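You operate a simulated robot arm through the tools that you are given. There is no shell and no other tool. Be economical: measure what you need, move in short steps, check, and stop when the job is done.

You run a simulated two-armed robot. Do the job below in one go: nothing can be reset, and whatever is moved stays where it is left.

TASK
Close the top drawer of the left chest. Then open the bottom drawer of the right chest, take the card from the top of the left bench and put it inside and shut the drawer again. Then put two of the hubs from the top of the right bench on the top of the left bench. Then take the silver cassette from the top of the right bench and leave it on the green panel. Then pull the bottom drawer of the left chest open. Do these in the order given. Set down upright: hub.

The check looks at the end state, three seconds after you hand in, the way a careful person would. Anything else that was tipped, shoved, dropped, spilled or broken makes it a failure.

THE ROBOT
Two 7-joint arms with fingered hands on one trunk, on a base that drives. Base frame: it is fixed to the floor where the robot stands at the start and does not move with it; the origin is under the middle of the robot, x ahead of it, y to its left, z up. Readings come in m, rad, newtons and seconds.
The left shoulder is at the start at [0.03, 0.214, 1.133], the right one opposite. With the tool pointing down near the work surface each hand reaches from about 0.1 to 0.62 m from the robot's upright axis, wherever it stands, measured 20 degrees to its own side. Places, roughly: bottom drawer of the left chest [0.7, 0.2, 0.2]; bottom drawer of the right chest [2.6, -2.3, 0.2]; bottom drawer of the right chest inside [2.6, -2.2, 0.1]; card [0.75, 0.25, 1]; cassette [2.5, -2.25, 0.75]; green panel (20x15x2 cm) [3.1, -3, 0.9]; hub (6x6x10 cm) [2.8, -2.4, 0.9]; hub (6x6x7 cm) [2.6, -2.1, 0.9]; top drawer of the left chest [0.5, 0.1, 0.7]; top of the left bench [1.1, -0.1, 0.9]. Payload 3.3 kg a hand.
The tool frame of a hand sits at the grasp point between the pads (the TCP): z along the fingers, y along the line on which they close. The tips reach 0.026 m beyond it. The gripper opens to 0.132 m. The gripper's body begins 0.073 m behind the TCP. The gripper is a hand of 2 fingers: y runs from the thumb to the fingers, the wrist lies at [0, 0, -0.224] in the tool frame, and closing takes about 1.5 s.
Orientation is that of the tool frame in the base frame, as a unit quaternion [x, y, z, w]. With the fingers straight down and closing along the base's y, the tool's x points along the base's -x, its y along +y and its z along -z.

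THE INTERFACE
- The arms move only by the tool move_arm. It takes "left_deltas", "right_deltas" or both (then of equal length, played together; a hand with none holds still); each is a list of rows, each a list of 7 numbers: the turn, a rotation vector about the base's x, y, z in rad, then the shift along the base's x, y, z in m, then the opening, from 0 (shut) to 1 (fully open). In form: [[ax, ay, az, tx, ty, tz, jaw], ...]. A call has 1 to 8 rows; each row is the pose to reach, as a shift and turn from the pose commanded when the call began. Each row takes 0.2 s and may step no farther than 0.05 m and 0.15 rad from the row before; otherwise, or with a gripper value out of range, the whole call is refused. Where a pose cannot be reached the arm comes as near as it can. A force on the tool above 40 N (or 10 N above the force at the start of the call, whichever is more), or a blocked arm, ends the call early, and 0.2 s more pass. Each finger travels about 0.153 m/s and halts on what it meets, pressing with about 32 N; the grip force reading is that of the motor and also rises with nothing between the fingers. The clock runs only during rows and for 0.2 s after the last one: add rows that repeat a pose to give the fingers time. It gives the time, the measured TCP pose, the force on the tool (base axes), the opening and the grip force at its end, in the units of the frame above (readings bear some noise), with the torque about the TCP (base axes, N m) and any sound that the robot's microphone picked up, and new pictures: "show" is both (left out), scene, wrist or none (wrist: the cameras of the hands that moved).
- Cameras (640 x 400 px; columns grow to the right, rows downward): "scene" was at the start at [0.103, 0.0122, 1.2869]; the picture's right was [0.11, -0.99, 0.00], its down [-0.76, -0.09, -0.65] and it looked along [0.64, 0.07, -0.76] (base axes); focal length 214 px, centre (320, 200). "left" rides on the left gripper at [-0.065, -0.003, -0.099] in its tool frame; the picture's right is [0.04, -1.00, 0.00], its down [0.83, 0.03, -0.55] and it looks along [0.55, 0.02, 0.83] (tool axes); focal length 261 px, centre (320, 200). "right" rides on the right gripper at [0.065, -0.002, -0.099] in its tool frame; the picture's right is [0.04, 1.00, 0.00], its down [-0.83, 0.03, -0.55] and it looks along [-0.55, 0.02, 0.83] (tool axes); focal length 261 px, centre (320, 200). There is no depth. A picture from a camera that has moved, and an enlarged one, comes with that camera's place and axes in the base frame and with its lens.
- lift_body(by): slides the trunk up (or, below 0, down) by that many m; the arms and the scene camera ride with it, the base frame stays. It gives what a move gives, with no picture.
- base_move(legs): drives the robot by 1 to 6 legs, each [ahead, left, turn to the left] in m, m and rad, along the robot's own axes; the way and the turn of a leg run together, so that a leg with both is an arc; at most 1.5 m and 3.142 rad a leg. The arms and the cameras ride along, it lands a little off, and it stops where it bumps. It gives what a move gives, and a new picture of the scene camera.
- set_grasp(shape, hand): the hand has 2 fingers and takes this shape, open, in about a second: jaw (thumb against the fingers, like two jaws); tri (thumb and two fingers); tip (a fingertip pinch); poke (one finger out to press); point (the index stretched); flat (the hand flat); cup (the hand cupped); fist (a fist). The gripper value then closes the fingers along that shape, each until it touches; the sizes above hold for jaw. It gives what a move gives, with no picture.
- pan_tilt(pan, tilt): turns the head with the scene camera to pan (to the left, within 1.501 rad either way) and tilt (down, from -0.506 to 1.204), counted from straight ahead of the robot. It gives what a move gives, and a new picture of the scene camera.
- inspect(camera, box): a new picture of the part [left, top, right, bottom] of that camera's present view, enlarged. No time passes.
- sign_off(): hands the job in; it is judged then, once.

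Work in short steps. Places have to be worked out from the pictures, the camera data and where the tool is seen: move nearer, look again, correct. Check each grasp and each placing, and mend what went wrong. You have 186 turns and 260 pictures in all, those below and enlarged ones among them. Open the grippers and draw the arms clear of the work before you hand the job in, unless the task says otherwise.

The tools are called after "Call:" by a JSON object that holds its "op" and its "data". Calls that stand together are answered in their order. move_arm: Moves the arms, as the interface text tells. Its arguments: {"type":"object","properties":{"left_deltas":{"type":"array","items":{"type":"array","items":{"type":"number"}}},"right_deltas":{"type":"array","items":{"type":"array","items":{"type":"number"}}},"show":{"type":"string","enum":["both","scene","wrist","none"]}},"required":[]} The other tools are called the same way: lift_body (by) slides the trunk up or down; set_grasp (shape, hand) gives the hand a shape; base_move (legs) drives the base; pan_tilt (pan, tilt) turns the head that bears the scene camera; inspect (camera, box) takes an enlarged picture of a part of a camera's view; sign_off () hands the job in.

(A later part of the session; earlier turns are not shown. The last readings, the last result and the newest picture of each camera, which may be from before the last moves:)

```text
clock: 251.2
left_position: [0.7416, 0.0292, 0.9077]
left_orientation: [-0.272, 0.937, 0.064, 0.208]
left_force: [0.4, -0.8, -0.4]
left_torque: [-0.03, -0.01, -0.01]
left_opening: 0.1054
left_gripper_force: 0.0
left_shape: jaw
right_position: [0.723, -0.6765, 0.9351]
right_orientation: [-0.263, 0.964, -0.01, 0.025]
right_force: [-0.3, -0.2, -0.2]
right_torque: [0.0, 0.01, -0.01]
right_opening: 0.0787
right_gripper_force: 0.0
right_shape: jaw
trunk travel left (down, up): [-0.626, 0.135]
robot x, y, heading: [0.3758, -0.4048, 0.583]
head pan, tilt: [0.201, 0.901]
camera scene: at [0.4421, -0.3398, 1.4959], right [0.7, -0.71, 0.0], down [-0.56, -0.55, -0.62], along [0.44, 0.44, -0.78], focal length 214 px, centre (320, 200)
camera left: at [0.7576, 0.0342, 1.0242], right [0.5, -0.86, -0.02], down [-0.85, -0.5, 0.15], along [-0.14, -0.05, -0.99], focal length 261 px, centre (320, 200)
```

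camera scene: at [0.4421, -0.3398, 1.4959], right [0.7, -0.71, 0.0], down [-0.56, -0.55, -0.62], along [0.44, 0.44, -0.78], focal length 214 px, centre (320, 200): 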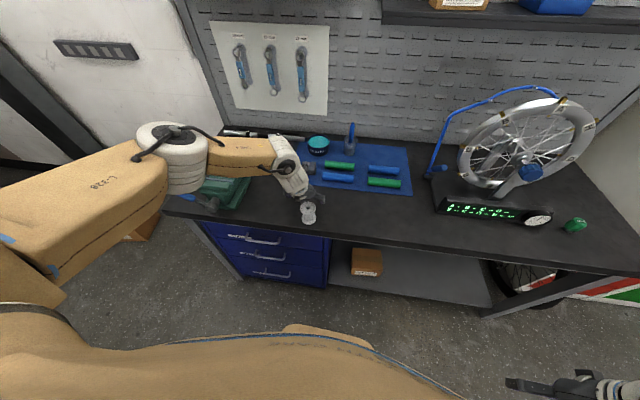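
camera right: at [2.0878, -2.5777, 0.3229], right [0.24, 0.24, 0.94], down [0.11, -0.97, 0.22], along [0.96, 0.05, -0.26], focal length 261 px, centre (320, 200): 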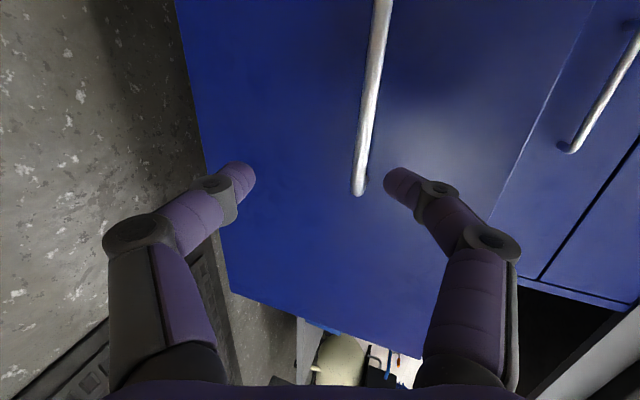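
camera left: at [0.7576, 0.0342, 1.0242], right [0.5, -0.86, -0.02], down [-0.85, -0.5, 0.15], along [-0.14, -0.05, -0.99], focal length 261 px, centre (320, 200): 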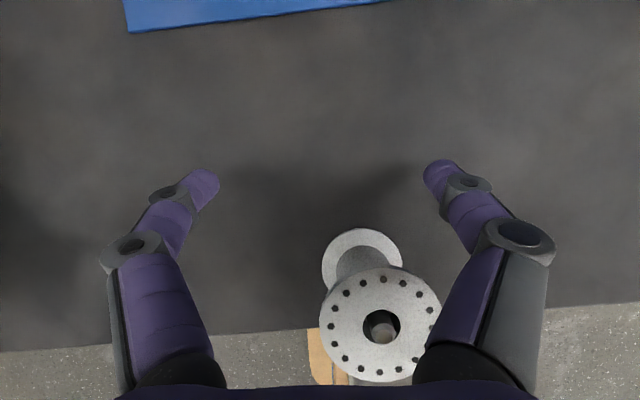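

It stands upright, ~5 cm inside the edge. I center laterally and lift the hand straight up away from it.

Call:
{"op": "move_arm", "data": {"left_deltas": [[0, 0, 0, 0.008, -0.014, 0.002, 0.9], [0, 0, 0, 0.008, -0.014, 0.03, 0.9], [0, 0, 0, 0.008, -0.014, 0.07, 0.9], [0, 0, 0, 0.008, -0.014, 0.11, 0.9], [0, 0, 0, 0.008, -0.014, 0.15, 0.9], [0, 0, 0, 0.008, -0.014, 0.2, 0.9]], "show": "both"}}

Call:
{"op": "inspect", "data": {"camera": "scene", "box": [220, 140, 420, 265]}}

```text
clock: 252.6
left_position: [0.7497, 0.0131, 1.1089]
left_orientation: [-0.272, 0.937, 0.065, 0.207]
left_force: [0.2, 0.3, -0.3]
left_torque: [-0.01, 0.02, -0.01]
left_opening: 0.1185
left_gripper_force: 0.1
left_shape: jaw
right_position: [0.7208, -0.6784, 0.9363]
right_orientation: [-0.264, 0.964, -0.01, 0.026]
right_force: [-0.4, 0.4, 0.7]
right_torque: [0.0, -0.01, 0.0]
right_opening: 0.079
right_gripper_force: 0.0
right_shape: jaw
trunk travel left (down, up): [-0.626, 0.135]
robot x, y, heading: [0.379, -0.4032, 0.586]
head pan, tilt: [0.201, 0.901]
camera scene: at [0.4416, -0.3404, 1.4959], right [0.7, -0.71, 0.0], down [-0.56, -0.55, -0.62], along [0.44, 0.44, -0.78], focal length 214 px, centre (320, 200)
camera left: at [0.7646, 0.0191, 1.2264], right [0.5, -0.86, -0.03], down [-0.85, -0.5, 0.15], along [-0.14, -0.05, -0.99], focal length 261 px, centre (320, 200)
```

scene: 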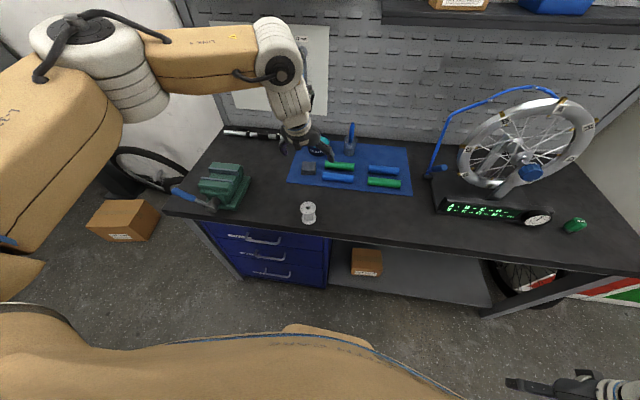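
left: 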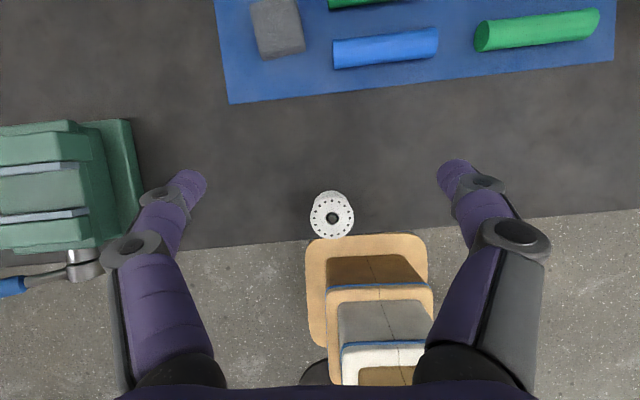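

```text
3.20 times, centred on (320, 202) of scene
camera zoom: at [0.4416, -0.3404, 1.4959], right [0.7, -0.71, 0.0], down [-0.56, -0.55, -0.62], along [0.44, 0.44, -0.78], focal length 686 px, centre (320, 192)
```

zoom: 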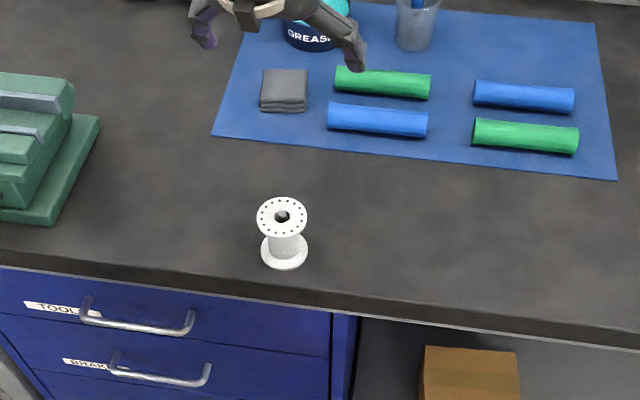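

The white hub stands upright on the left bench. I go back for the black hub, at ≈[2.815, -2.38].

Call:
{"op": "base_move", "data": {"legs": [[-0.04, -1.45, 0], [0.0, -1.4, 0.04], [0.2, -0.35, 0.03]]}}

Call:
{"op": "pan_tilt", "data": {"pan": 0.1, "tilt": 0.85}}

```text
clock: 268.4
left_position: [2.5983, -2.5279, 1.1076]
left_orientation: [-0.296, 0.93, 0.07, 0.206]
left_force: [0.5, -0.5, -0.4]
left_torque: [0.03, 0.03, 0.0]
left_opening: 0.1184
left_gripper_force: 0.1
left_shape: jaw
right_position: [2.6072, -3.2214, 0.9353]
right_orientation: [-0.288, 0.957, -0.009, 0.025]
right_force: [0.0, -0.4, -1.0]
right_torque: [0.02, 0.04, 0.0]
right_opening: 0.0791
right_gripper_force: 0.0
right_shape: jaw
trunk travel left (down, up): [-0.626, 0.135]
robot x, y, heading: [2.2482, -2.9652, 0.635]
head pan, tilt: [0.201, 0.901]
camera scene: at [2.3106, -2.8991, 1.4958], right [0.74, -0.67, 0.0], down [-0.53, -0.58, -0.62], along [0.42, 0.46, -0.78], focal length 214 px, centre (320, 200)
```

scene: 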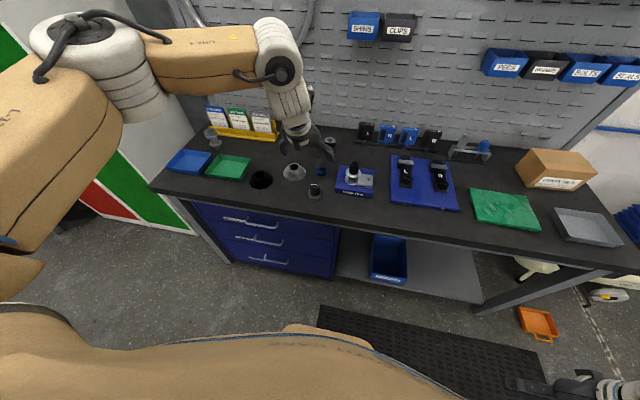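

```text
clock: 269.1
left_position: [2.5974, -2.5288, 1.1079]
left_orientation: [-0.296, 0.93, 0.069, 0.206]
left_force: [0.2, 0.7, -0.4]
left_torque: [-0.03, -0.02, -0.03]
left_opening: 0.1186
left_gripper_force: 0.0
left_shape: jaw
right_position: [2.6066, -3.2216, 0.936]
right_orientation: [-0.287, 0.958, -0.009, 0.025]
right_force: [0.2, 0.0, -0.3]
right_torque: [0.0, 0.02, -0.01]
right_opening: 0.0794
right_gripper_force: 0.0
right_shape: jaw
trunk travel left (down, up): [-0.626, 0.135]
robot x, y, heading: [2.2467, -2.966, 0.634]
head pan, tilt: [0.099, 0.85]
camera scene: at [2.3167, -2.9022, 1.4997], right [0.67, -0.74, 0.0], down [-0.56, -0.5, -0.66], along [0.49, 0.44, -0.75], focal length 214 px, centre (320, 200)
```

scene: 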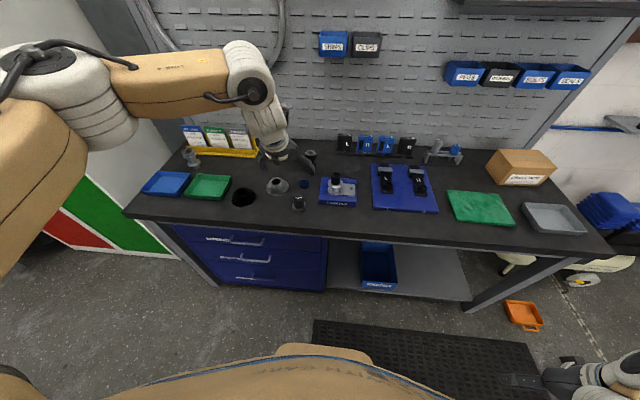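

I drive forward 0.22 m so that the black hub comes within the left hand's reach, then look with the wrist camera.

Call:
{"op": "base_move", "data": {"legs": [[0.22, 0.0, 0.02]]}}

Call:
{"op": "inspect", "data": {"camera": "left", "box": [0, 0, 640, 400]}}

```text
clock: 270.8
left_position: [2.7654, -2.3873, 1.1082]
left_orientation: [-0.307, 0.927, 0.072, 0.205]
left_force: [0.4, 0.1, -0.2]
left_torque: [-0.02, -0.01, 0.0]
left_opening: 0.1182
left_gripper_force: 0.1
left_shape: jaw
right_position: [2.79, -3.0793, 0.9347]
right_orientation: [-0.298, 0.954, -0.01, 0.025]
right_force: [-0.5, 0.7, 0.1]
right_torque: [-0.02, 0.04, -0.05]
right_opening: 0.0789
right_gripper_force: 0.1
right_shape: jaw
trunk travel left (down, up): [-0.626, 0.135]
robot x, y, heading: [2.4234, -2.8325, 0.66]
head pan, tilt: [0.099, 0.85]
camera scene: at [2.494, -2.7667, 1.4996], right [0.69, -0.73, 0.0], down [-0.55, -0.52, -0.66], along [0.48, 0.45, -0.75], focal length 214 px, centre (320, 200)
```

scene: 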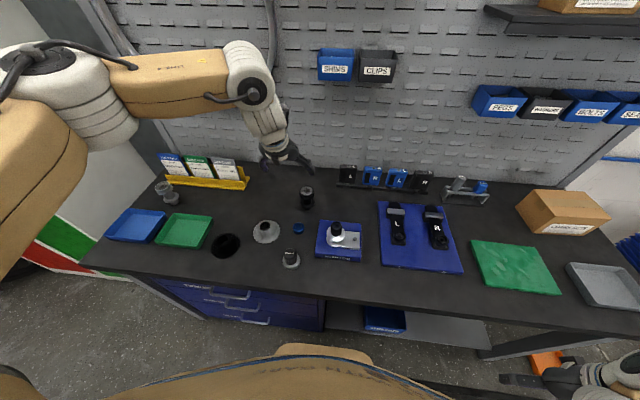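

```text
1.00 times, centred on (320, 200) of left (not enlarged: the box is as wide or as high as the picture)
camera zoom: at [2.7814, -2.3806, 1.2251], right [0.57, -0.82, -0.02], down [-0.81, -0.56, 0.15], along [-0.14, -0.06, -0.99], focal length 261 px, centre (320, 200)
```

zoom: 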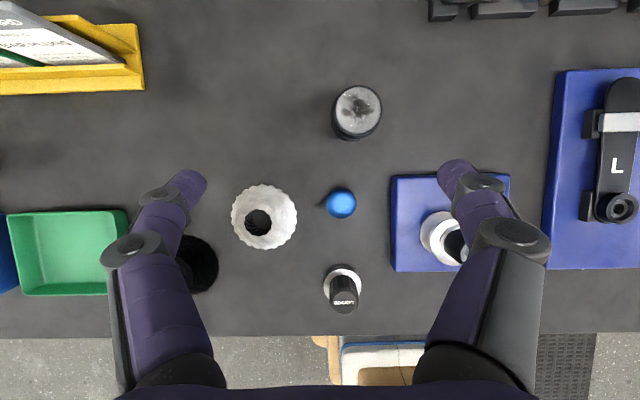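

Black hub axis ≈[2.833, -2.377], top z≈0.985. I move over it and descend part way.

Call:
{"op": "move_arm", "data": {"left_deltas": [[0, 0, 0, 0.035, 0.005, 0, 0.8], [0, 0, 0, 0.068, 0.01, 0, 0.8], [0, 0, 0, 0.068, 0.01, -0.04, 0.8], [0, 0, 0, 0.068, 0.01, -0.08, 0.8]], "show": "wrist"}}

Call:
{"op": "inspect", "data": {"camera": "scene", "box": [220, 120, 380, 220]}}

```text
clock: 271.8
left_position: [2.8338, -2.377, 1.0291]
left_orientation: [-0.307, 0.927, 0.073, 0.205]
left_force: [-0.3, -0.4, -0.3]
left_torque: [0.01, 0.0, 0.0]
left_opening: 0.1056
left_gripper_force: 0.1
left_shape: jaw
right_position: [2.7892, -3.0804, 0.935]
right_orientation: [-0.299, 0.954, -0.008, 0.026]
right_force: [0.2, 0.1, 0.4]
right_torque: [0.01, 0.03, 0.02]
right_opening: 0.0791
right_gripper_force: 0.1
right_shape: jaw
trunk travel left (down, up): [-0.626, 0.135]
robot x, y, heading: [2.429, -2.8326, 0.655]
head pan, tilt: [0.099, 0.85]
camera left: at [2.8499, -2.3696, 1.1464], right [0.57, -0.82, -0.02], down [-0.81, -0.56, 0.15], along [-0.13, -0.06, -0.99], focal length 261 px, centre (320, 200)
```

left: 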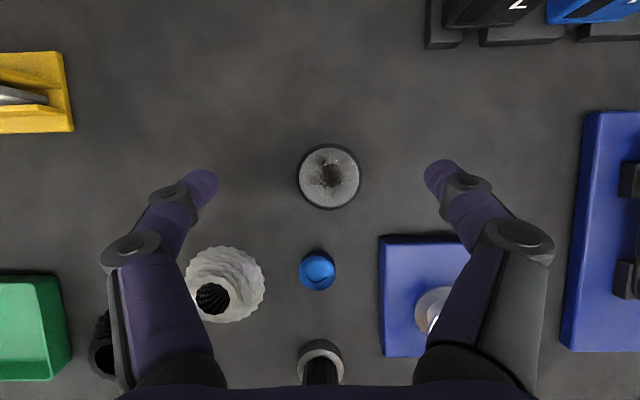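

```text
4.00 times, centred on (300, 170) of scene
camera zoom: at [2.4935, -2.7681, 1.4997], right [0.69, -0.73, 0.0], down [-0.55, -0.51, -0.66], along [0.48, 0.45, -0.75], focal length 858 px, centre (400, 320)
```

zoom: 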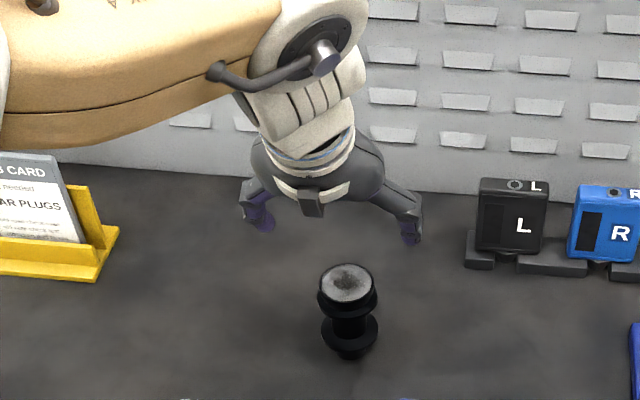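

Hub centred within a centimetre. I correct and descend to grip height.

Call:
{"op": "move_arm", "data": {"left_deltas": [[0, 0, 0, 0.008, 0.001, -0.03, 0.8], [0, 0, 0, 0.008, 0.001, -0.06, 0.8], [0, 0, 0, 0.008, 0.001, -0.08, 0.8], [0, 0, 0, 0.008, 0.001, -0.098, 0.8]], "show": "wrist"}}

```text
clock: 272.8
left_position: [2.8274, -2.3886, 0.9348]
left_orientation: [-0.306, 0.927, 0.071, 0.206]
left_force: [-0.6, -0.4, -0.6]
left_torque: [-0.03, -0.01, -0.03]
left_opening: 0.1058
left_gripper_force: 0.0
left_shape: jaw
left hand out of reach, approached as far as the arm can: row 3, 4
right_position: [2.7896, -3.0795, 0.9349]
right_orientation: [-0.298, 0.954, -0.009, 0.026]
right_force: [-0.9, -0.6, -0.5]
right_torque: [0.0, -0.01, 0.0]
right_opening: 0.079
right_gripper_force: 0.0
right_shape: jaw
trunk travel left (down, up): [-0.626, 0.135]
robot x, y, heading: [2.4277, -2.8322, 0.659]
head pan, tilt: [0.099, 0.85]
camera left: at [2.8432, -2.3813, 1.051], right [0.57, -0.82, -0.02], down [-0.81, -0.56, 0.15], along [-0.13, -0.06, -0.99], focal length 261 px, centre (320, 200)
```

left: 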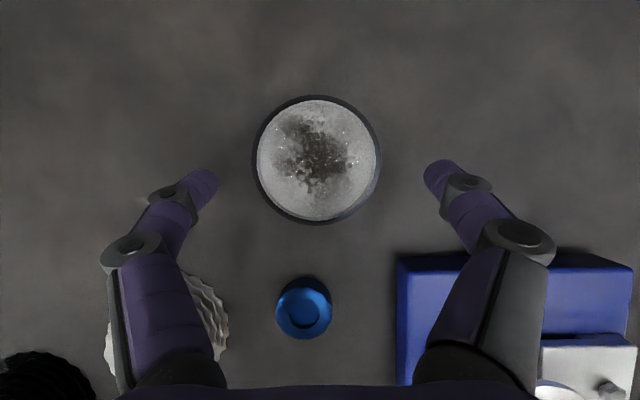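

About 1.8 cm short in reach. I creep the base forward 2 cm, bringing the hub to the TCP.

Call:
{"op": "base_move", "data": {"legs": [[0.02, 0, 0]]}}

Call:
{"op": "inspect", "data": {"camera": "left", "box": [0, 0, 640, 400]}}

```text
clock: 273.6
left_position: [2.845, -2.3749, 0.9324]
left_orientation: [-0.306, 0.927, 0.072, 0.205]
left_force: [1.1, -0.6, -0.2]
left_torque: [0.0, 0.01, -0.01]
left_opening: 0.1055
left_gripper_force: 0.2
left_shape: jaw
right_position: [2.8065, -3.0666, 0.9354]
right_orientation: [-0.299, 0.954, -0.009, 0.025]
right_force: [0.1, 1.0, 0.0]
right_torque: [-0.04, -0.01, -0.02]
right_opening: 0.079
right_gripper_force: 0.0
right_shape: jaw
trunk travel left (down, up): [-0.626, 0.135]
robot x, y, heading: [2.441, -2.8204, 0.656]
head pan, tilt: [0.099, 0.85]
camera scene: at [2.5104, -2.7542, 1.4996], right [0.69, -0.73, 0.0], down [-0.55, -0.52, -0.66], along [0.48, 0.45, -0.75], focal length 214 px, centre (320, 200)
```

scene: 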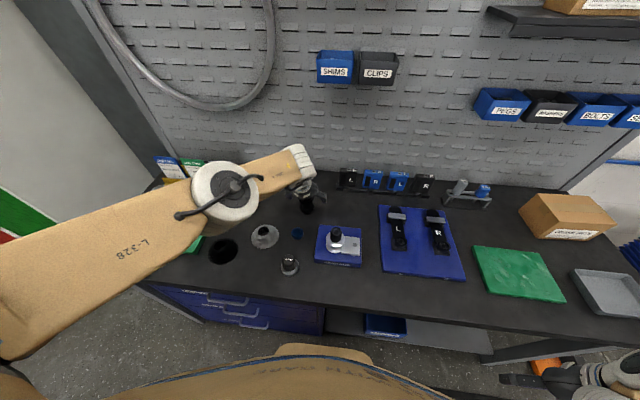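

```text
1.00 times, centred on (320, 200) of left (not enlarged: the box is as wide or as high as the picture)
camera zoom: at [2.8604, -2.3684, 1.0503], right [0.57, -0.82, -0.02], down [-0.81, -0.56, 0.15], along [-0.14, -0.06, -0.99], focal length 261 px, centre (320, 200)
```

zoom: 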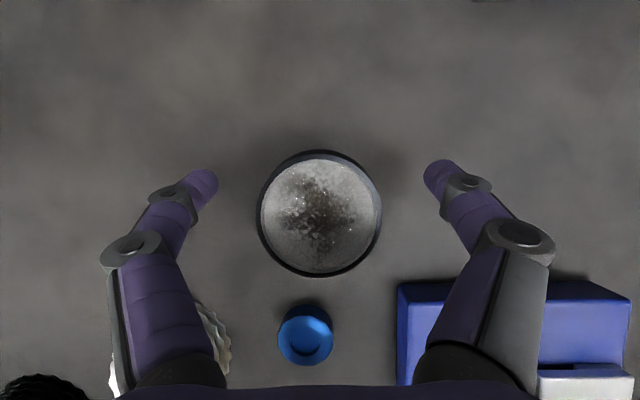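

Centred now. I close the fingers and read the opening.

Call:
{"op": "move_arm", "data": {"left_deltas": [[0, 0, 0, 0, 0, 0, 0.5], [0, 0, 0, 0, 0, 0, 0.25], [0, 0, 0, 0, 0, 0, 0], [0, 0, 0, 0, 0, 0, 0], [0, 0, 0, 0, 0, 0, 0]], "show": "wrist"}}

```text
clock: 274.8
left_position: [2.8424, -2.376, 0.9333]
left_orientation: [-0.307, 0.927, 0.073, 0.205]
left_force: [-0.3, 0.2, -2.9]
left_torque: [0.02, -0.02, -0.02]
left_opening: 0.0273
left_gripper_force: 32.0
left_shape: jaw
right_position: [2.8048, -3.0678, 0.9361]
right_orientation: [-0.298, 0.954, -0.01, 0.026]
right_force: [0.6, 0.2, -0.4]
right_torque: [-0.01, 0.01, -0.02]
right_opening: 0.0792
right_gripper_force: 0.0
right_shape: jaw
trunk travel left (down, up): [-0.626, 0.135]
robot x, y, heading: [2.4416, -2.8189, 0.66]
head pan, tilt: [0.099, 0.85]
camera left: at [2.8593, -2.3691, 1.051], right [0.57, -0.82, -0.02], down [-0.81, -0.56, 0.15], along [-0.14, -0.06, -0.99], focal length 261 px, centre (320, 200)
```

left: 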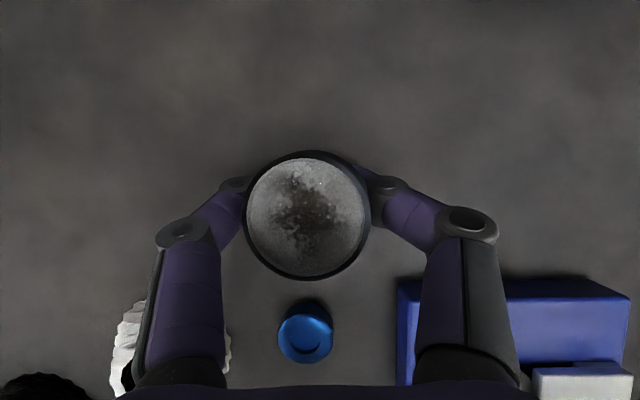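

Gripped on the core. I lift, retract, and drive to the left bench.

Call:
{"op": "move_arm", "data": {"left_deltas": [[0, 0, 0, 0, 0, 0.03, 0], [0, 0, 0, 0, 0, 0.07, 0], [0, 0, 0, 0, 0, 0.11, 0], [0, 0, 0, -0.01, -0.008, 0.15, 0], [0, 0, 0, -0.04, -0.03, 0.18, 0], [0, 0, 0, -0.08, -0.06, 0.18, 0]], "show": "wrist"}}

Call:
{"op": "base_move", "data": {"legs": [[-0.38, 0, -0.075], [0, 1.5, 0], [0, 1.48, 0]]}}

```text
clock: 276.2
left_position: [2.7624, -2.4348, 1.112]
left_orientation: [-0.308, 0.926, 0.072, 0.206]
left_force: [-0.4, -0.2, -1.4]
left_torque: [-0.02, -0.04, 0.02]
left_opening: 0.0274
left_gripper_force: 32.0
left_shape: jaw
right_position: [2.8052, -3.0682, 0.9356]
right_orientation: [-0.299, 0.954, -0.009, 0.025]
right_force: [0.0, -0.1, -0.6]
right_torque: [-0.02, 0.0, 0.02]
right_opening: 0.0791
right_gripper_force: 0.0
right_shape: jaw
trunk travel left (down, up): [-0.626, 0.135]
robot x, y, heading: [2.4412, -2.8185, 0.659]
head pan, tilt: [0.099, 0.85]
camera left: at [2.7782, -2.4286, 1.2297], right [0.57, -0.82, -0.02], down [-0.81, -0.57, 0.15], along [-0.13, -0.06, -0.99], focal length 261 px, centre (320, 200)
```

left: 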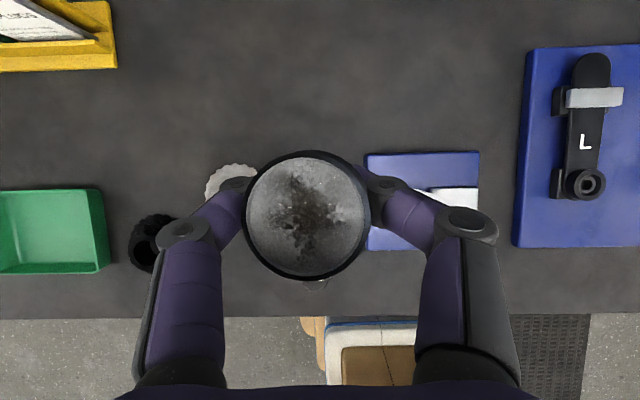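

```text
clock: 292.5
left_position: [0.8186, -0.2143, 1.1123]
left_orientation: [-0.279, 0.935, 0.066, 0.207]
left_force: [0.6, -0.3, -3.5]
left_torque: [0.01, -0.02, 0.0]
left_opening: 0.0272
left_gripper_force: 32.2
left_shape: jaw
right_position: [0.8221, -0.8496, 0.9354]
right_orientation: [-0.27, 0.962, -0.01, 0.026]
right_force: [0.6, 0.2, -1.1]
right_torque: [0.0, -0.01, -0.02]
right_opening: 0.0791
right_gripper_force: 0.1
right_shape: jaw
trunk travel left (down, up): [-0.626, 0.135]
robot x, y, heading: [0.4749, -0.5819, 0.6]
head pan, tilt: [0.099, 0.85]
camera scene: at [0.5437, -0.5196, 1.4997], right [0.64, -0.77, 0.0], down [-0.58, -0.48, -0.66], along [0.51, 0.42, -0.75], focal length 214 px, centre (320, 200)
```

scene: 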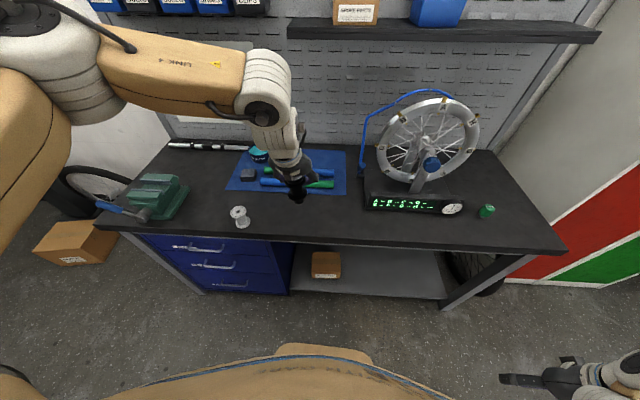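

I position the black hub over a clear spot to the right of the white one, then lower to just above the surface.

Call:
{"op": "move_arm", "data": {"left_deltas": [[0, 0, 0, 0.02, 0.013, 0, 0], [0, 0, 0, 0.04, 0.027, 0, 0], [0, 0, 0, 0.055, 0.036, -0.03, 0], [0, 0, 0, 0.055, 0.036, -0.07, 0], [0, 0, 0, 0.055, 0.036, -0.11, 0], [0, 0, 0, 0.055, 0.036, -0.145, 0], [0, 0, 0, 0.055, 0.036, -0.165, 0]], "show": "both"}}

```text
clock: 294.1
left_position: [0.8719, -0.1799, 0.947]
left_orientation: [-0.279, 0.935, 0.066, 0.207]
left_force: [-0.3, 0.4, -2.5]
left_torque: [-0.01, -0.03, 0.03]
left_opening: 0.0269
left_gripper_force: 32.0
left_shape: jaw
right_position: [0.8215, -0.8482, 0.9357]
right_orientation: [-0.27, 0.962, -0.01, 0.025]
right_force: [-0.2, -0.5, -1.0]
right_torque: [-0.04, 0.01, 0.01]
right_opening: 0.0791
right_gripper_force: 0.0
right_shape: jaw
trunk travel left (down, up): [-0.626, 0.135]
robot x, y, heading: [0.4707, -0.5776, 0.595]
head pan, tilt: [0.099, 0.85]
camera scene: at [0.5441, -0.5199, 1.4997], right [0.64, -0.77, 0.0], down [-0.58, -0.48, -0.66], along [0.51, 0.42, -0.75], focal length 214 px, centre (320, 200)
camera left: at [0.8874, -0.1744, 1.0635], right [0.52, -0.86, -0.02], down [-0.84, -0.52, 0.15], along [-0.14, -0.06, -0.99], focal length 261 px, centre (320, 200)
```

scene: 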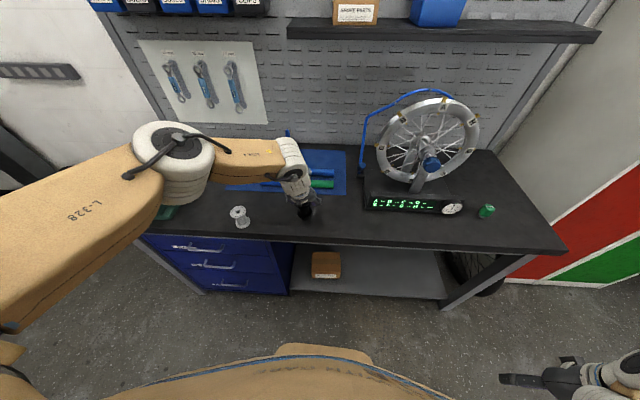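
left: 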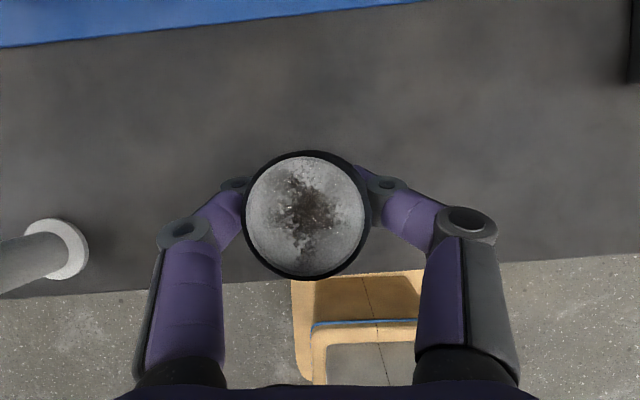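

Good spot. I lower in 3 mm steps and watch the force.

Call:
{"op": "move_arm", "data": {"left_deltas": [[0, 0, 0, 0, 0, -0.004, 0], [0, 0, 0, 0, 0, -0.008, 0], [0, 0, 0, 0, 0, -0.011, 0], [0, 0, 0, 0, 0, -0.013, 0]], "show": "wrist"}}

```text
clock: 295.1
left_position: [0.8724, -0.1797, 0.9336]
left_orientation: [-0.278, 0.935, 0.066, 0.207]
left_force: [-0.5, -1.4, -2.7]
left_torque: [0.0, -0.04, 0.0]
left_opening: 0.0268
left_gripper_force: 31.9
left_shape: jaw
right_position: [0.8208, -0.8498, 0.9354]
right_orientation: [-0.271, 0.962, -0.01, 0.026]
right_force: [0.4, -0.8, -0.6]
right_torque: [-0.02, -0.02, 0.01]
right_opening: 0.0788
right_gripper_force: 0.1
right_shape: jaw
trunk travel left (down, up): [-0.626, 0.135]
robot x, y, heading: [0.4716, -0.5809, 0.594]
head pan, tilt: [0.099, 0.85]
camera left: at [0.8872, -0.174, 1.0509], right [0.52, -0.86, -0.02], down [-0.84, -0.52, 0.15], along [-0.14, -0.06, -0.99], focal length 261 px, centre (320, 200)
```

left: 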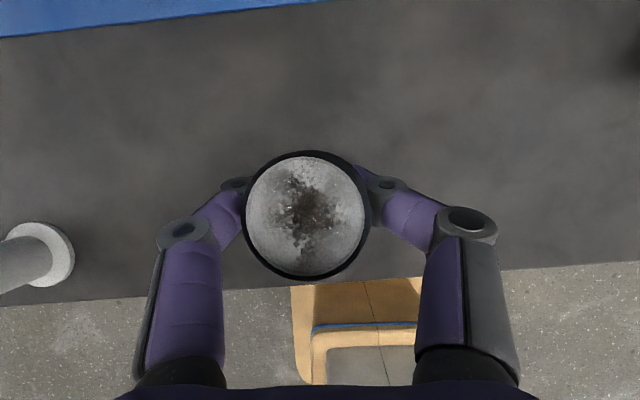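

No contact yet (force is only the weight). I continue in 2 mm steps.

Call:
{"op": "move_arm", "data": {"left_deltas": [[0, 0, 0, 0, 0, -0.002, 0], [0, 0, 0, 0, 0, -0.004, 0], [0, 0, 0, 0, 0, -0.006, 0]], "show": "none"}}

Call:
{"op": "inspect", "data": {"camera": "scene", "box": [220, 150, 380, 250]}}

```text
clock: 295.9
left_position: [0.8723, -0.1783, 0.9307]
left_orientation: [-0.279, 0.935, 0.066, 0.209]
left_force: [1.5, -0.5, 8.4]
left_torque: [0.05, -0.02, 0.0]
left_opening: 0.0271
left_gripper_force: 31.9
left_shape: jaw
right_position: [0.8211, -0.8494, 0.9358]
right_orientation: [-0.27, 0.962, -0.01, 0.025]
right_force: [-0.1, -0.5, 0.7]
right_torque: [-0.08, 0.02, -0.04]
right_opening: 0.0789
right_gripper_force: 0.0
right_shape: jaw
trunk travel left (down, up): [-0.626, 0.135]
robot x, y, heading: [0.4721, -0.5821, 0.595]
head pan, tilt: [0.099, 0.85]
```

```text
4.00 times, centred on (300, 200) of scene
camera zoom: at [0.5434, -0.5205, 1.4999], right [0.64, -0.77, 0.0], down [-0.58, -0.48, -0.66], along [0.51, 0.42, -0.75], focal length 858 px, centre (400, 200)
```

zoom: 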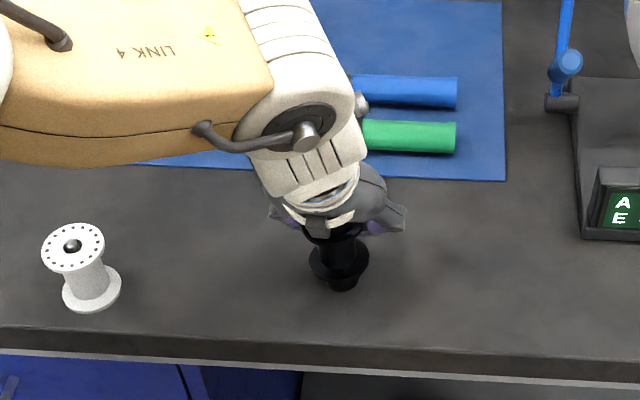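

Contact felt (force +8 N). I ease up 3 mm and release slowly.

Call:
{"op": "move_arm", "data": {"left_deltas": [[0, 0, 0, 0, 0, 0.003, 0], [0, 0, 0, 0, 0, 0.003, 0.26], [0, 0, 0, 0, 0, 0.003, 0.35], [0, 0, 0, 0, 0, 0.003, 0.5], [0, 0, 0, 0, 0, 0.003, 0.7], [0, 0, 0, 0, 0, 0.003, 0.8]], "show": "wrist"}}

```text
clock: 297.3
left_position: [0.8727, -0.1789, 0.9309]
left_orientation: [-0.279, 0.936, 0.066, 0.206]
left_force: [-0.3, -0.3, -0.4]
left_torque: [0.0, 0.01, 0.0]
left_opening: 0.1053
left_gripper_force: 0.1
left_shape: jaw
right_position: [0.8221, -0.85, 0.934]
right_orientation: [-0.27, 0.962, -0.01, 0.025]
right_force: [0.3, -0.6, -0.7]
right_torque: [0.02, 0.0, -0.01]
right_opening: 0.0792
right_gripper_force: 0.1
right_shape: jaw
trunk travel left (down, up): [-0.626, 0.135]
robot x, y, heading: [0.4715, -0.5776, 0.595]
head pan, tilt: [0.099, 0.85]
camera left: at [0.8884, -0.1735, 1.0483], right [0.52, -0.86, -0.02], down [-0.84, -0.52, 0.15], along [-0.14, -0.06, -0.99], focal length 261 px, centre (320, 200)
```

left: 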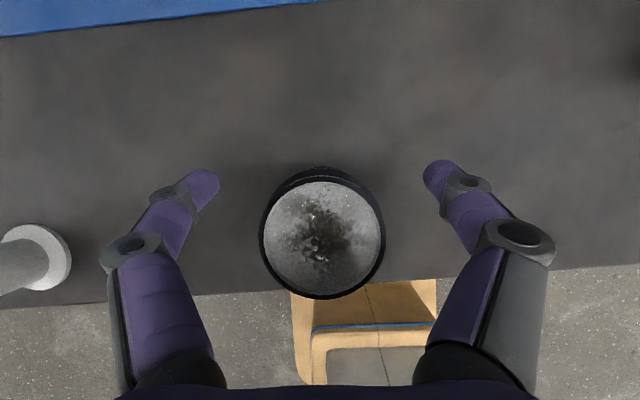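

Released; I lift straight up and check that it stands.

Call:
{"op": "move_arm", "data": {"left_deltas": [[0, 0, 0, 0, 0, 0.04, 0.8], [0, 0, 0, 0, 0, 0.08, 0.8], [0, 0, 0, 0, 0, 0.12, 0.8], [0, 0, 0, 0, 0, 0.16, 0.8], [0, 0, 0, 0, 0, 0.19, 0.8]], "show": "wrist"}}

Call:
{"op": "inspect", "data": {"camera": "scene", "box": [200, 150, 360, 250]}}

```text
clock: 298.5
left_position: [0.8727, -0.1808, 1.1212]
left_orientation: [-0.279, 0.936, 0.066, 0.207]
left_force: [-0.3, 0.2, -0.5]
left_torque: [-0.04, 0.04, 0.0]
left_opening: 0.1057
left_gripper_force: 0.1
left_shape: jaw
right_position: [0.8213, -0.8496, 0.936]
right_orientation: [-0.269, 0.963, -0.01, 0.025]
right_force: [-0.3, 0.1, -0.6]
right_torque: [0.02, 0.01, -0.05]
right_opening: 0.079
right_gripper_force: 0.0
right_shape: jaw
trunk travel left (down, up): [-0.626, 0.135]
robot x, y, heading: [0.4742, -0.5794, 0.597]
head pan, tilt: [0.099, 0.85]
camera left: at [0.8885, -0.1755, 1.2387], right [0.52, -0.86, -0.03], down [-0.84, -0.51, 0.15], along [-0.14, -0.06, -0.99], focal length 261 px, centre (320, 200)
```

left: 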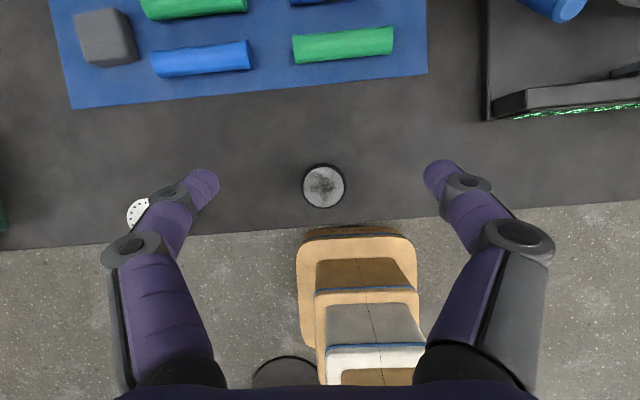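

```text
4.00 times, centred on (280, 200) of scene
camera zoom: at [0.5436, -0.5203, 1.4998], right [0.64, -0.77, 0.0], down [-0.58, -0.48, -0.66], along [0.51, 0.42, -0.75], focal length 858 px, centre (480, 200)
```

zoom: 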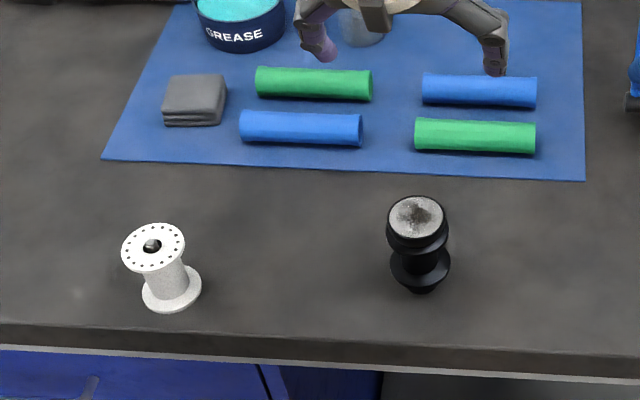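

Both hubs stand upright on the left bench. Now back for the silver cassette.

Call:
{"op": "base_move", "data": {"legs": [[-0.04, -1.45, 0], [0.0, -1.2, 0.04], [0.2, -0.29, 0.03]]}}

Call:
{"op": "move_arm", "data": {"left_deltas": [[-0.068, 0.086, 0, 0, 0, 0.01, 1], [-0.136, 0.172, 0, -0.01, -0.01, 0.01, 1], [-0.204, 0.258, 0, -0.02, -0.015, 0.01, 1], [-0.258, 0.326, 0, -0.04, -0.03, 0.01, 1]], "show": "none"}}

Call:
{"op": "base_move", "data": {"legs": [[0.19, 0.0, 0.02]]}}

Call:
{"op": "inspect", "data": {"camera": "left", "box": [0, 0, 640, 400]}}

```text
clock: 313.2
left_position: [2.6579, -2.4702, 1.1194]
left_orientation: [-0.311, 0.925, 0.073, 0.204]
left_force: [-0.2, -0.7, -0.3]
left_torque: [-0.01, 0.01, 0.0]
left_opening: 0.1053
left_gripper_force: 0.0
left_shape: jaw
right_position: [2.6521, -3.14, 0.9363]
right_orientation: [-0.303, 0.953, -0.008, 0.025]
right_force: [0.4, -0.6, -0.9]
right_torque: [-0.01, -0.01, 0.0]
right_opening: 0.079
right_gripper_force: 0.1
right_shape: jaw
trunk travel left (down, up): [-0.626, 0.135]
robot x, y, heading: [2.2829, -2.8929, 0.668]
head pan, tilt: [0.099, 0.85]
camera scene: at [2.3537, -2.8308, 1.4997], right [0.69, -0.72, 0.0], down [-0.54, -0.52, -0.66], along [0.47, 0.46, -0.75], focal length 214 px, centre (320, 200)
```

scene: 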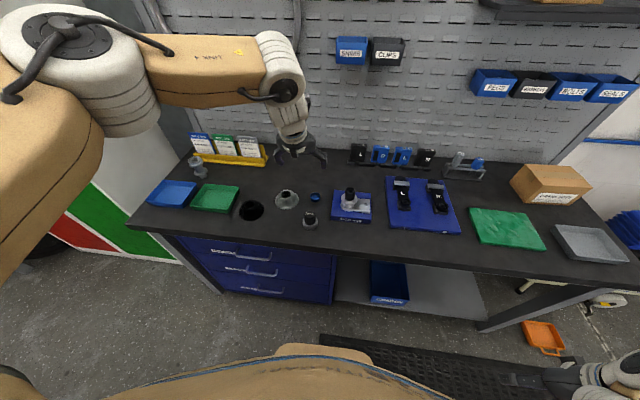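

```text
clock: 314.2
left_position: [2.618, -2.4994, 1.1303]
left_orientation: [-0.319, 0.948, 0.004, 0.011]
left_force: [-0.6, 0.5, -0.4]
left_torque: [0.0, 0.0, -0.01]
left_opening: 0.1316
left_gripper_force: 0.0
left_shape: jaw
right_position: [2.6514, -3.1395, 0.9357]
right_orientation: [-0.304, 0.952, -0.008, 0.025]
right_force: [0.2, -0.3, -0.3]
right_torque: [0.01, 0.01, -0.01]
right_opening: 0.079
right_gripper_force: 0.0
right_shape: jaw
trunk travel left (down, up): [-0.626, 0.135]
robot x, y, heading: [2.2837, -2.8974, 0.668]
head pan, tilt: [0.099, 0.85]
```

```text
clock: 315.8
left_position: [2.7617, -2.3742, 1.1288]
left_orientation: [-0.328, 0.945, 0.004, 0.01]
left_force: [0.4, 0.6, -0.1]
left_torque: [-0.04, 0.01, 0.0]
left_opening: 0.1318
left_gripper_force: 0.1
left_shape: jaw
right_position: [2.8068, -3.0134, 0.9353]
right_orientation: [-0.312, 0.95, -0.009, 0.025]
right_force: [0.0, 0.2, 0.1]
right_torque: [0.01, -0.01, 0.0]
right_opening: 0.0794
right_gripper_force: 0.1
right_shape: jaw
trunk travel left (down, up): [-0.626, 0.135]
robot x, y, heading: [2.4365, -2.7792, 0.682]
head pan, tilt: [0.099, 0.85]
camera scene: at [2.5021, -2.7091, 1.4996], right [0.7, -0.71, 0.0], down [-0.53, -0.53, -0.66], along [0.47, 0.46, -0.75], focal length 214 px, centre (320, 200)
```

scene: 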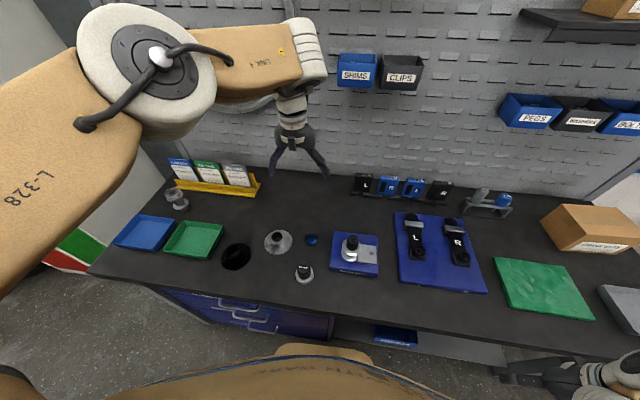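

```text
1.00 times, centred on (320, 200) of left (not enlarged: the box is as wide or as high as the picture)
camera zoom: at [2.813, -2.3382, 1.2297], right [0.59, -0.81, 0.0], down [-0.69, -0.49, 0.53], along [-0.43, -0.31, -0.84], focal length 261 px, centre (320, 200)
```

zoom: 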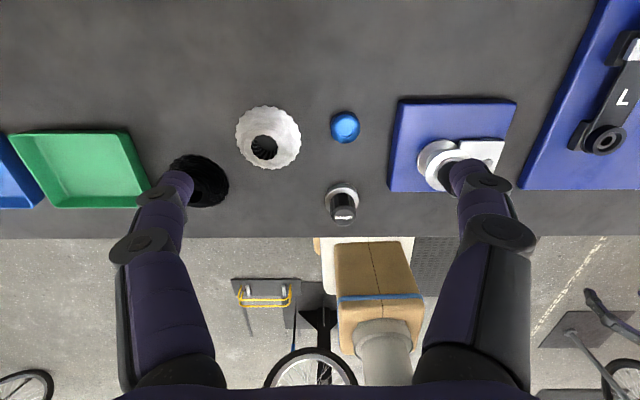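

Silver cassette centre ≈[2.682, -2.350]. I move over it with the tool straight down and descend part way.

Call:
{"op": "move_arm", "data": {"left_deltas": [[0, 0, 0, -0.04, 0.012, 0, 0.85], [0, 0, 0, -0.079, 0.023, 0, 0.85], [0, 0, 0, -0.079, 0.023, -0.045, 0.85], [0, 0, 0, -0.079, 0.023, -0.09, 0.85], [0, 0, 0, -0.079, 0.023, -0.13, 0.85]], "show": "wrist"}}

Call:
{"op": "inspect", "data": {"camera": "scene", "box": [210, 190, 370, 290]}}

```text
clock: 317.0
left_position: [2.68, -2.352, 1.0016]
left_orientation: [-0.327, 0.945, 0.003, 0.01]
left_force: [0.4, 0.5, 0.1]
left_torque: [0.0, -0.03, 0.02]
left_opening: 0.1124
left_gripper_force: 0.0
left_shape: jaw
right_position: [2.8054, -3.0151, 0.9352]
right_orientation: [-0.311, 0.95, -0.01, 0.025]
right_force: [0.7, 0.0, -0.7]
right_torque: [0.01, 0.04, 0.01]
right_opening: 0.079
right_gripper_force: 0.1
right_shape: jaw
trunk travel left (down, up): [-0.626, 0.135]
robot x, y, heading: [2.4352, -2.7763, 0.685]
head pan, tilt: [0.099, 0.85]
camera left: at [2.7313, -2.3163, 1.102], right [0.59, -0.81, 0.0], down [-0.69, -0.5, 0.53], along [-0.43, -0.31, -0.85], focal length 261 px, centre (320, 200)
```

left: 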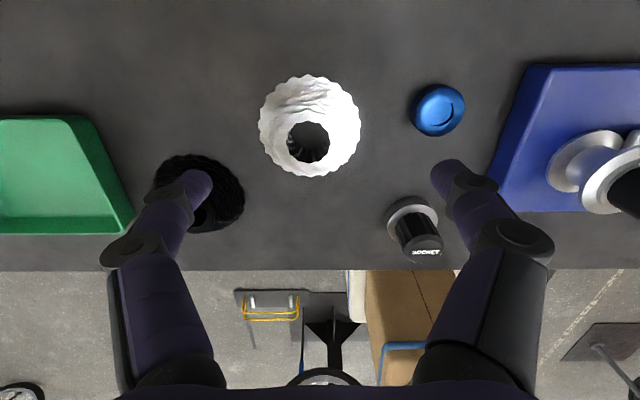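

```text
4.00 times, centred on (290, 240) of scene
camera zoom: at [2.5015, -2.7096, 1.4997], right [0.7, -0.71, 0.0], down [-0.53, -0.53, -0.66], along [0.47, 0.47, -0.75], focal length 858 px, centre (440, 40)
```

zoom: 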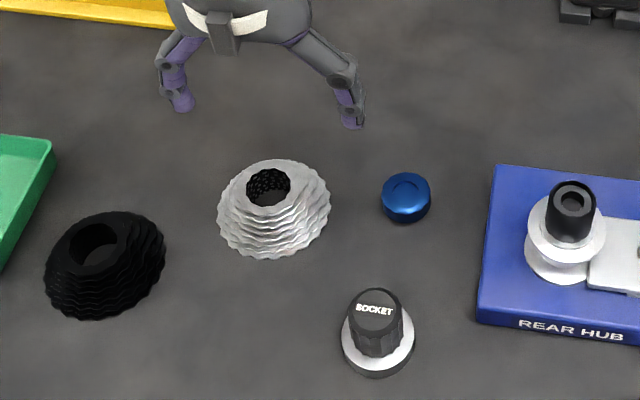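

Aligned within 7 mm. I correct and descend to the cassette's rim.

Call:
{"op": "move_arm", "data": {"left_deltas": [[0, 0, 0, -0.002, 0.007, -0.03, 0.85], [0, 0, 0, -0.002, 0.007, -0.06, 0.85], [0, 0, 0, -0.002, 0.007, -0.08, 0.85], [0, 0, 0, -0.002, 0.007, -0.088, 0.85], [0, 0, 0, -0.002, 0.007, -0.094, 0.85]], "show": "wrist"}}

```text
clock: 318.2
left_position: [2.68, -2.3462, 0.9067]
left_orientation: [-0.326, 0.945, 0.003, 0.011]
left_force: [-0.1, -0.7, 1.4]
left_torque: [-0.02, -0.02, 0.0]
left_opening: 0.1125
left_gripper_force: 0.1
left_shape: jaw
right_position: [2.8056, -3.0135, 0.935]
right_orientation: [-0.312, 0.95, -0.009, 0.026]
right_force: [-1.1, -0.2, -0.2]
right_torque: [-0.01, -0.02, -0.02]
right_opening: 0.0792
right_gripper_force: 0.0
right_shape: jaw
trunk travel left (down, up): [-0.626, 0.135]
robot x, y, heading: [2.4365, -2.7784, 0.679]
head pan, tilt: [0.099, 0.85]
camera left: at [2.7309, -2.3094, 1.0066], right [0.58, -0.81, 0.0], down [-0.69, -0.49, 0.53], along [-0.43, -0.31, -0.85], focal length 261 px, centre (320, 200)
```

left: 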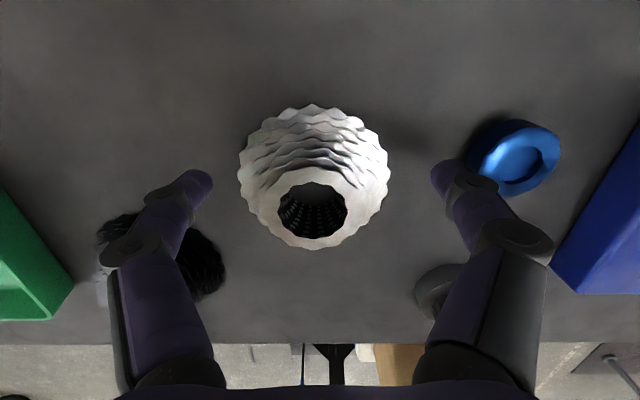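

The cassette is centred. I close on the rim.

Call:
{"op": "move_arm", "data": {"left_deltas": [[0, 0, 0, 0, 0, -0.003, 0.6], [0, 0, 0, 0, 0, -0.003, 0.4], [0, 0, 0, 0, 0, -0.003, 0.2], [0, 0, 0, 0, 0, -0.003, 0], [0, 0, 0, 0, 0, -0.003, 0], [0, 0, 0, 0, 0, -0.003, 0]], "show": "wrist"}}

```text
clock: 319.6
left_position: [2.6802, -2.3451, 0.9024]
left_orientation: [-0.327, 0.945, 0.002, 0.012]
left_force: [0.4, 0.5, 1.3]
left_torque: [0.01, 0.03, -0.01]
left_opening: 0.006
left_gripper_force: 32.0
left_shape: jaw
right_position: [2.8056, -3.0146, 0.9357]
right_orientation: [-0.311, 0.95, -0.009, 0.026]
right_force: [-0.9, -0.1, 0.5]
right_torque: [0.02, 0.01, -0.02]
right_opening: 0.079
right_gripper_force: 0.0
right_shape: jaw
trunk travel left (down, up): [-0.626, 0.135]
robot x, y, heading: [2.4335, -2.7755, 0.684]
head pan, tilt: [0.099, 0.85]
camera left: at [2.7311, -2.3093, 1.0035], right [0.59, -0.81, 0.0], down [-0.69, -0.49, 0.53], along [-0.43, -0.31, -0.85], focal length 261 px, centre (320, 200)
```

left: 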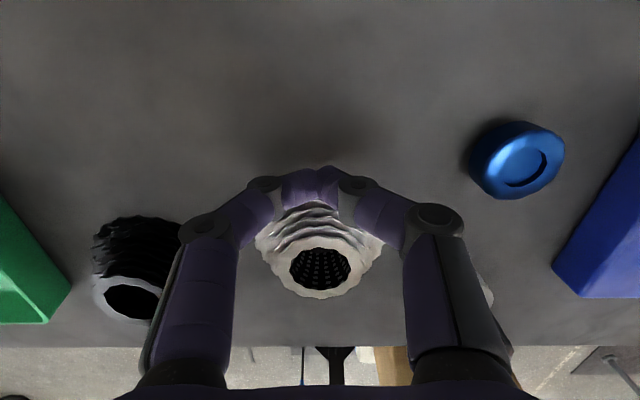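

The fingers closed beyond the rim and the cassette slid ~3 cm toward me, still flat. I open, rise, and re-measure.

Call:
{"op": "move_arm", "data": {"left_deltas": [[0, 0, 0, 0, 0, 0, 0.3], [0, 0, 0, 0, 0, 0, 0.6], [0, 0, 0, 0, 0, 0, 0.85], [0, 0, 0, 0, 0, 0.0, 0.85], [0, 0, 0, 0, 0, 0.045, 0.85], [0, 0, 0, 0, 0, 0.09, 0.85]], "show": "wrist"}}

Call:
{"op": "inspect", "data": {"camera": "scene", "box": [210, 190, 370, 290]}}

```text
clock: 321.0
left_position: [2.6811, -2.3445, 0.9952]
left_orientation: [-0.327, 0.945, 0.004, 0.01]
left_force: [0.2, 0.1, 0.4]
left_torque: [-0.01, 0.0, 0.01]
left_opening: 0.1121
left_gripper_force: 0.1
left_shape: jaw
right_position: [2.8049, -3.0144, 0.9357]
right_orientation: [-0.312, 0.95, -0.009, 0.026]
right_force: [0.4, -0.2, 0.5]
right_torque: [0.01, 0.0, 0.01]
right_opening: 0.079
right_gripper_force: 0.1
right_shape: jaw
trunk travel left (down, up): [-0.626, 0.135]
robot x, y, heading: [2.4342, -2.7738, 0.682]
head pan, tilt: [0.099, 0.85]
camera left: at [2.7322, -2.3084, 1.0953], right [0.58, -0.81, 0.0], down [-0.69, -0.49, 0.53], along [-0.43, -0.31, -0.85], focal length 261 px, centre (320, 200)
```

left: 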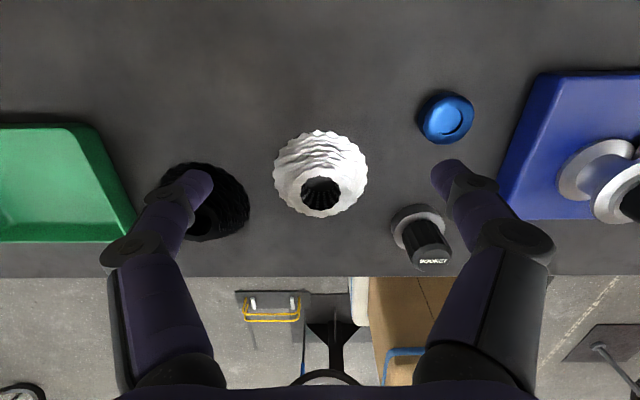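

```text
4.00 times, centred on (290, 240) of scene
camera zoom: at [2.5008, -2.7103, 1.4998], right [0.7, -0.71, 0.0], down [-0.53, -0.53, -0.66], along [0.47, 0.47, -0.75], focal length 858 px, centre (440, 40)
```

zoom: 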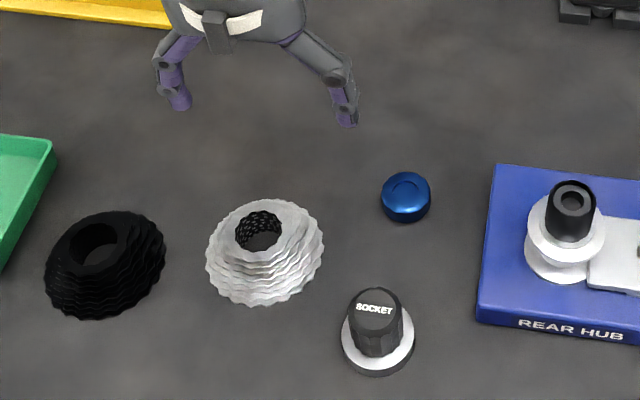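

Cassette now at ≈[2.654, -2.365]. I re-approach with the pads 7 mm nearer to me and close slowly.

Call:
{"op": "move_arm", "data": {"left_deltas": [[0, 0, 0, -0.016, -0.013, 0, 0.85], [0, 0, 0, -0.033, -0.025, 0, 0.85], [0, 0, 0, -0.033, -0.025, -0.04, 0.85], [0, 0, 0, -0.033, -0.025, -0.07, 0.85], [0, 0, 0, -0.033, -0.025, -0.086, 0.85]], "show": "wrist"}}

```text
clock: 322.2
left_position: [2.6471, -2.3696, 0.9065]
left_orientation: [-0.327, 0.945, 0.004, 0.011]
left_force: [-0.5, -0.3, 0.9]
left_torque: [-0.01, 0.02, 0.03]
left_opening: 0.1121
left_gripper_force: 0.0
left_shape: jaw
right_position: [2.8053, -3.0136, 0.9343]
right_orientation: [-0.311, 0.95, -0.009, 0.026]
right_force: [1.1, -0.2, -0.2]
right_torque: [-0.01, 0.01, 0.0]
right_opening: 0.079
right_gripper_force: 0.0
right_shape: jaw
trunk travel left (down, up): [-0.626, 0.135]
robot x, y, heading: [2.4335, -2.7777, 0.688]
head pan, tilt: [0.099, 0.85]
camera left: at [2.6988, -2.3339, 1.006], right [0.59, -0.81, 0.0], down [-0.69, -0.5, 0.53], along [-0.43, -0.31, -0.85], focal length 261 px, centre (320, 200)
```

left: 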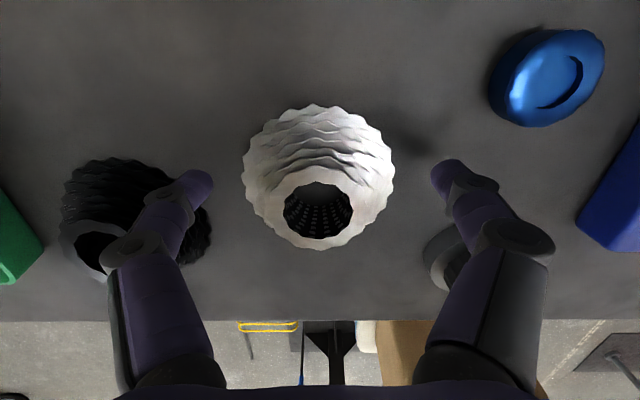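

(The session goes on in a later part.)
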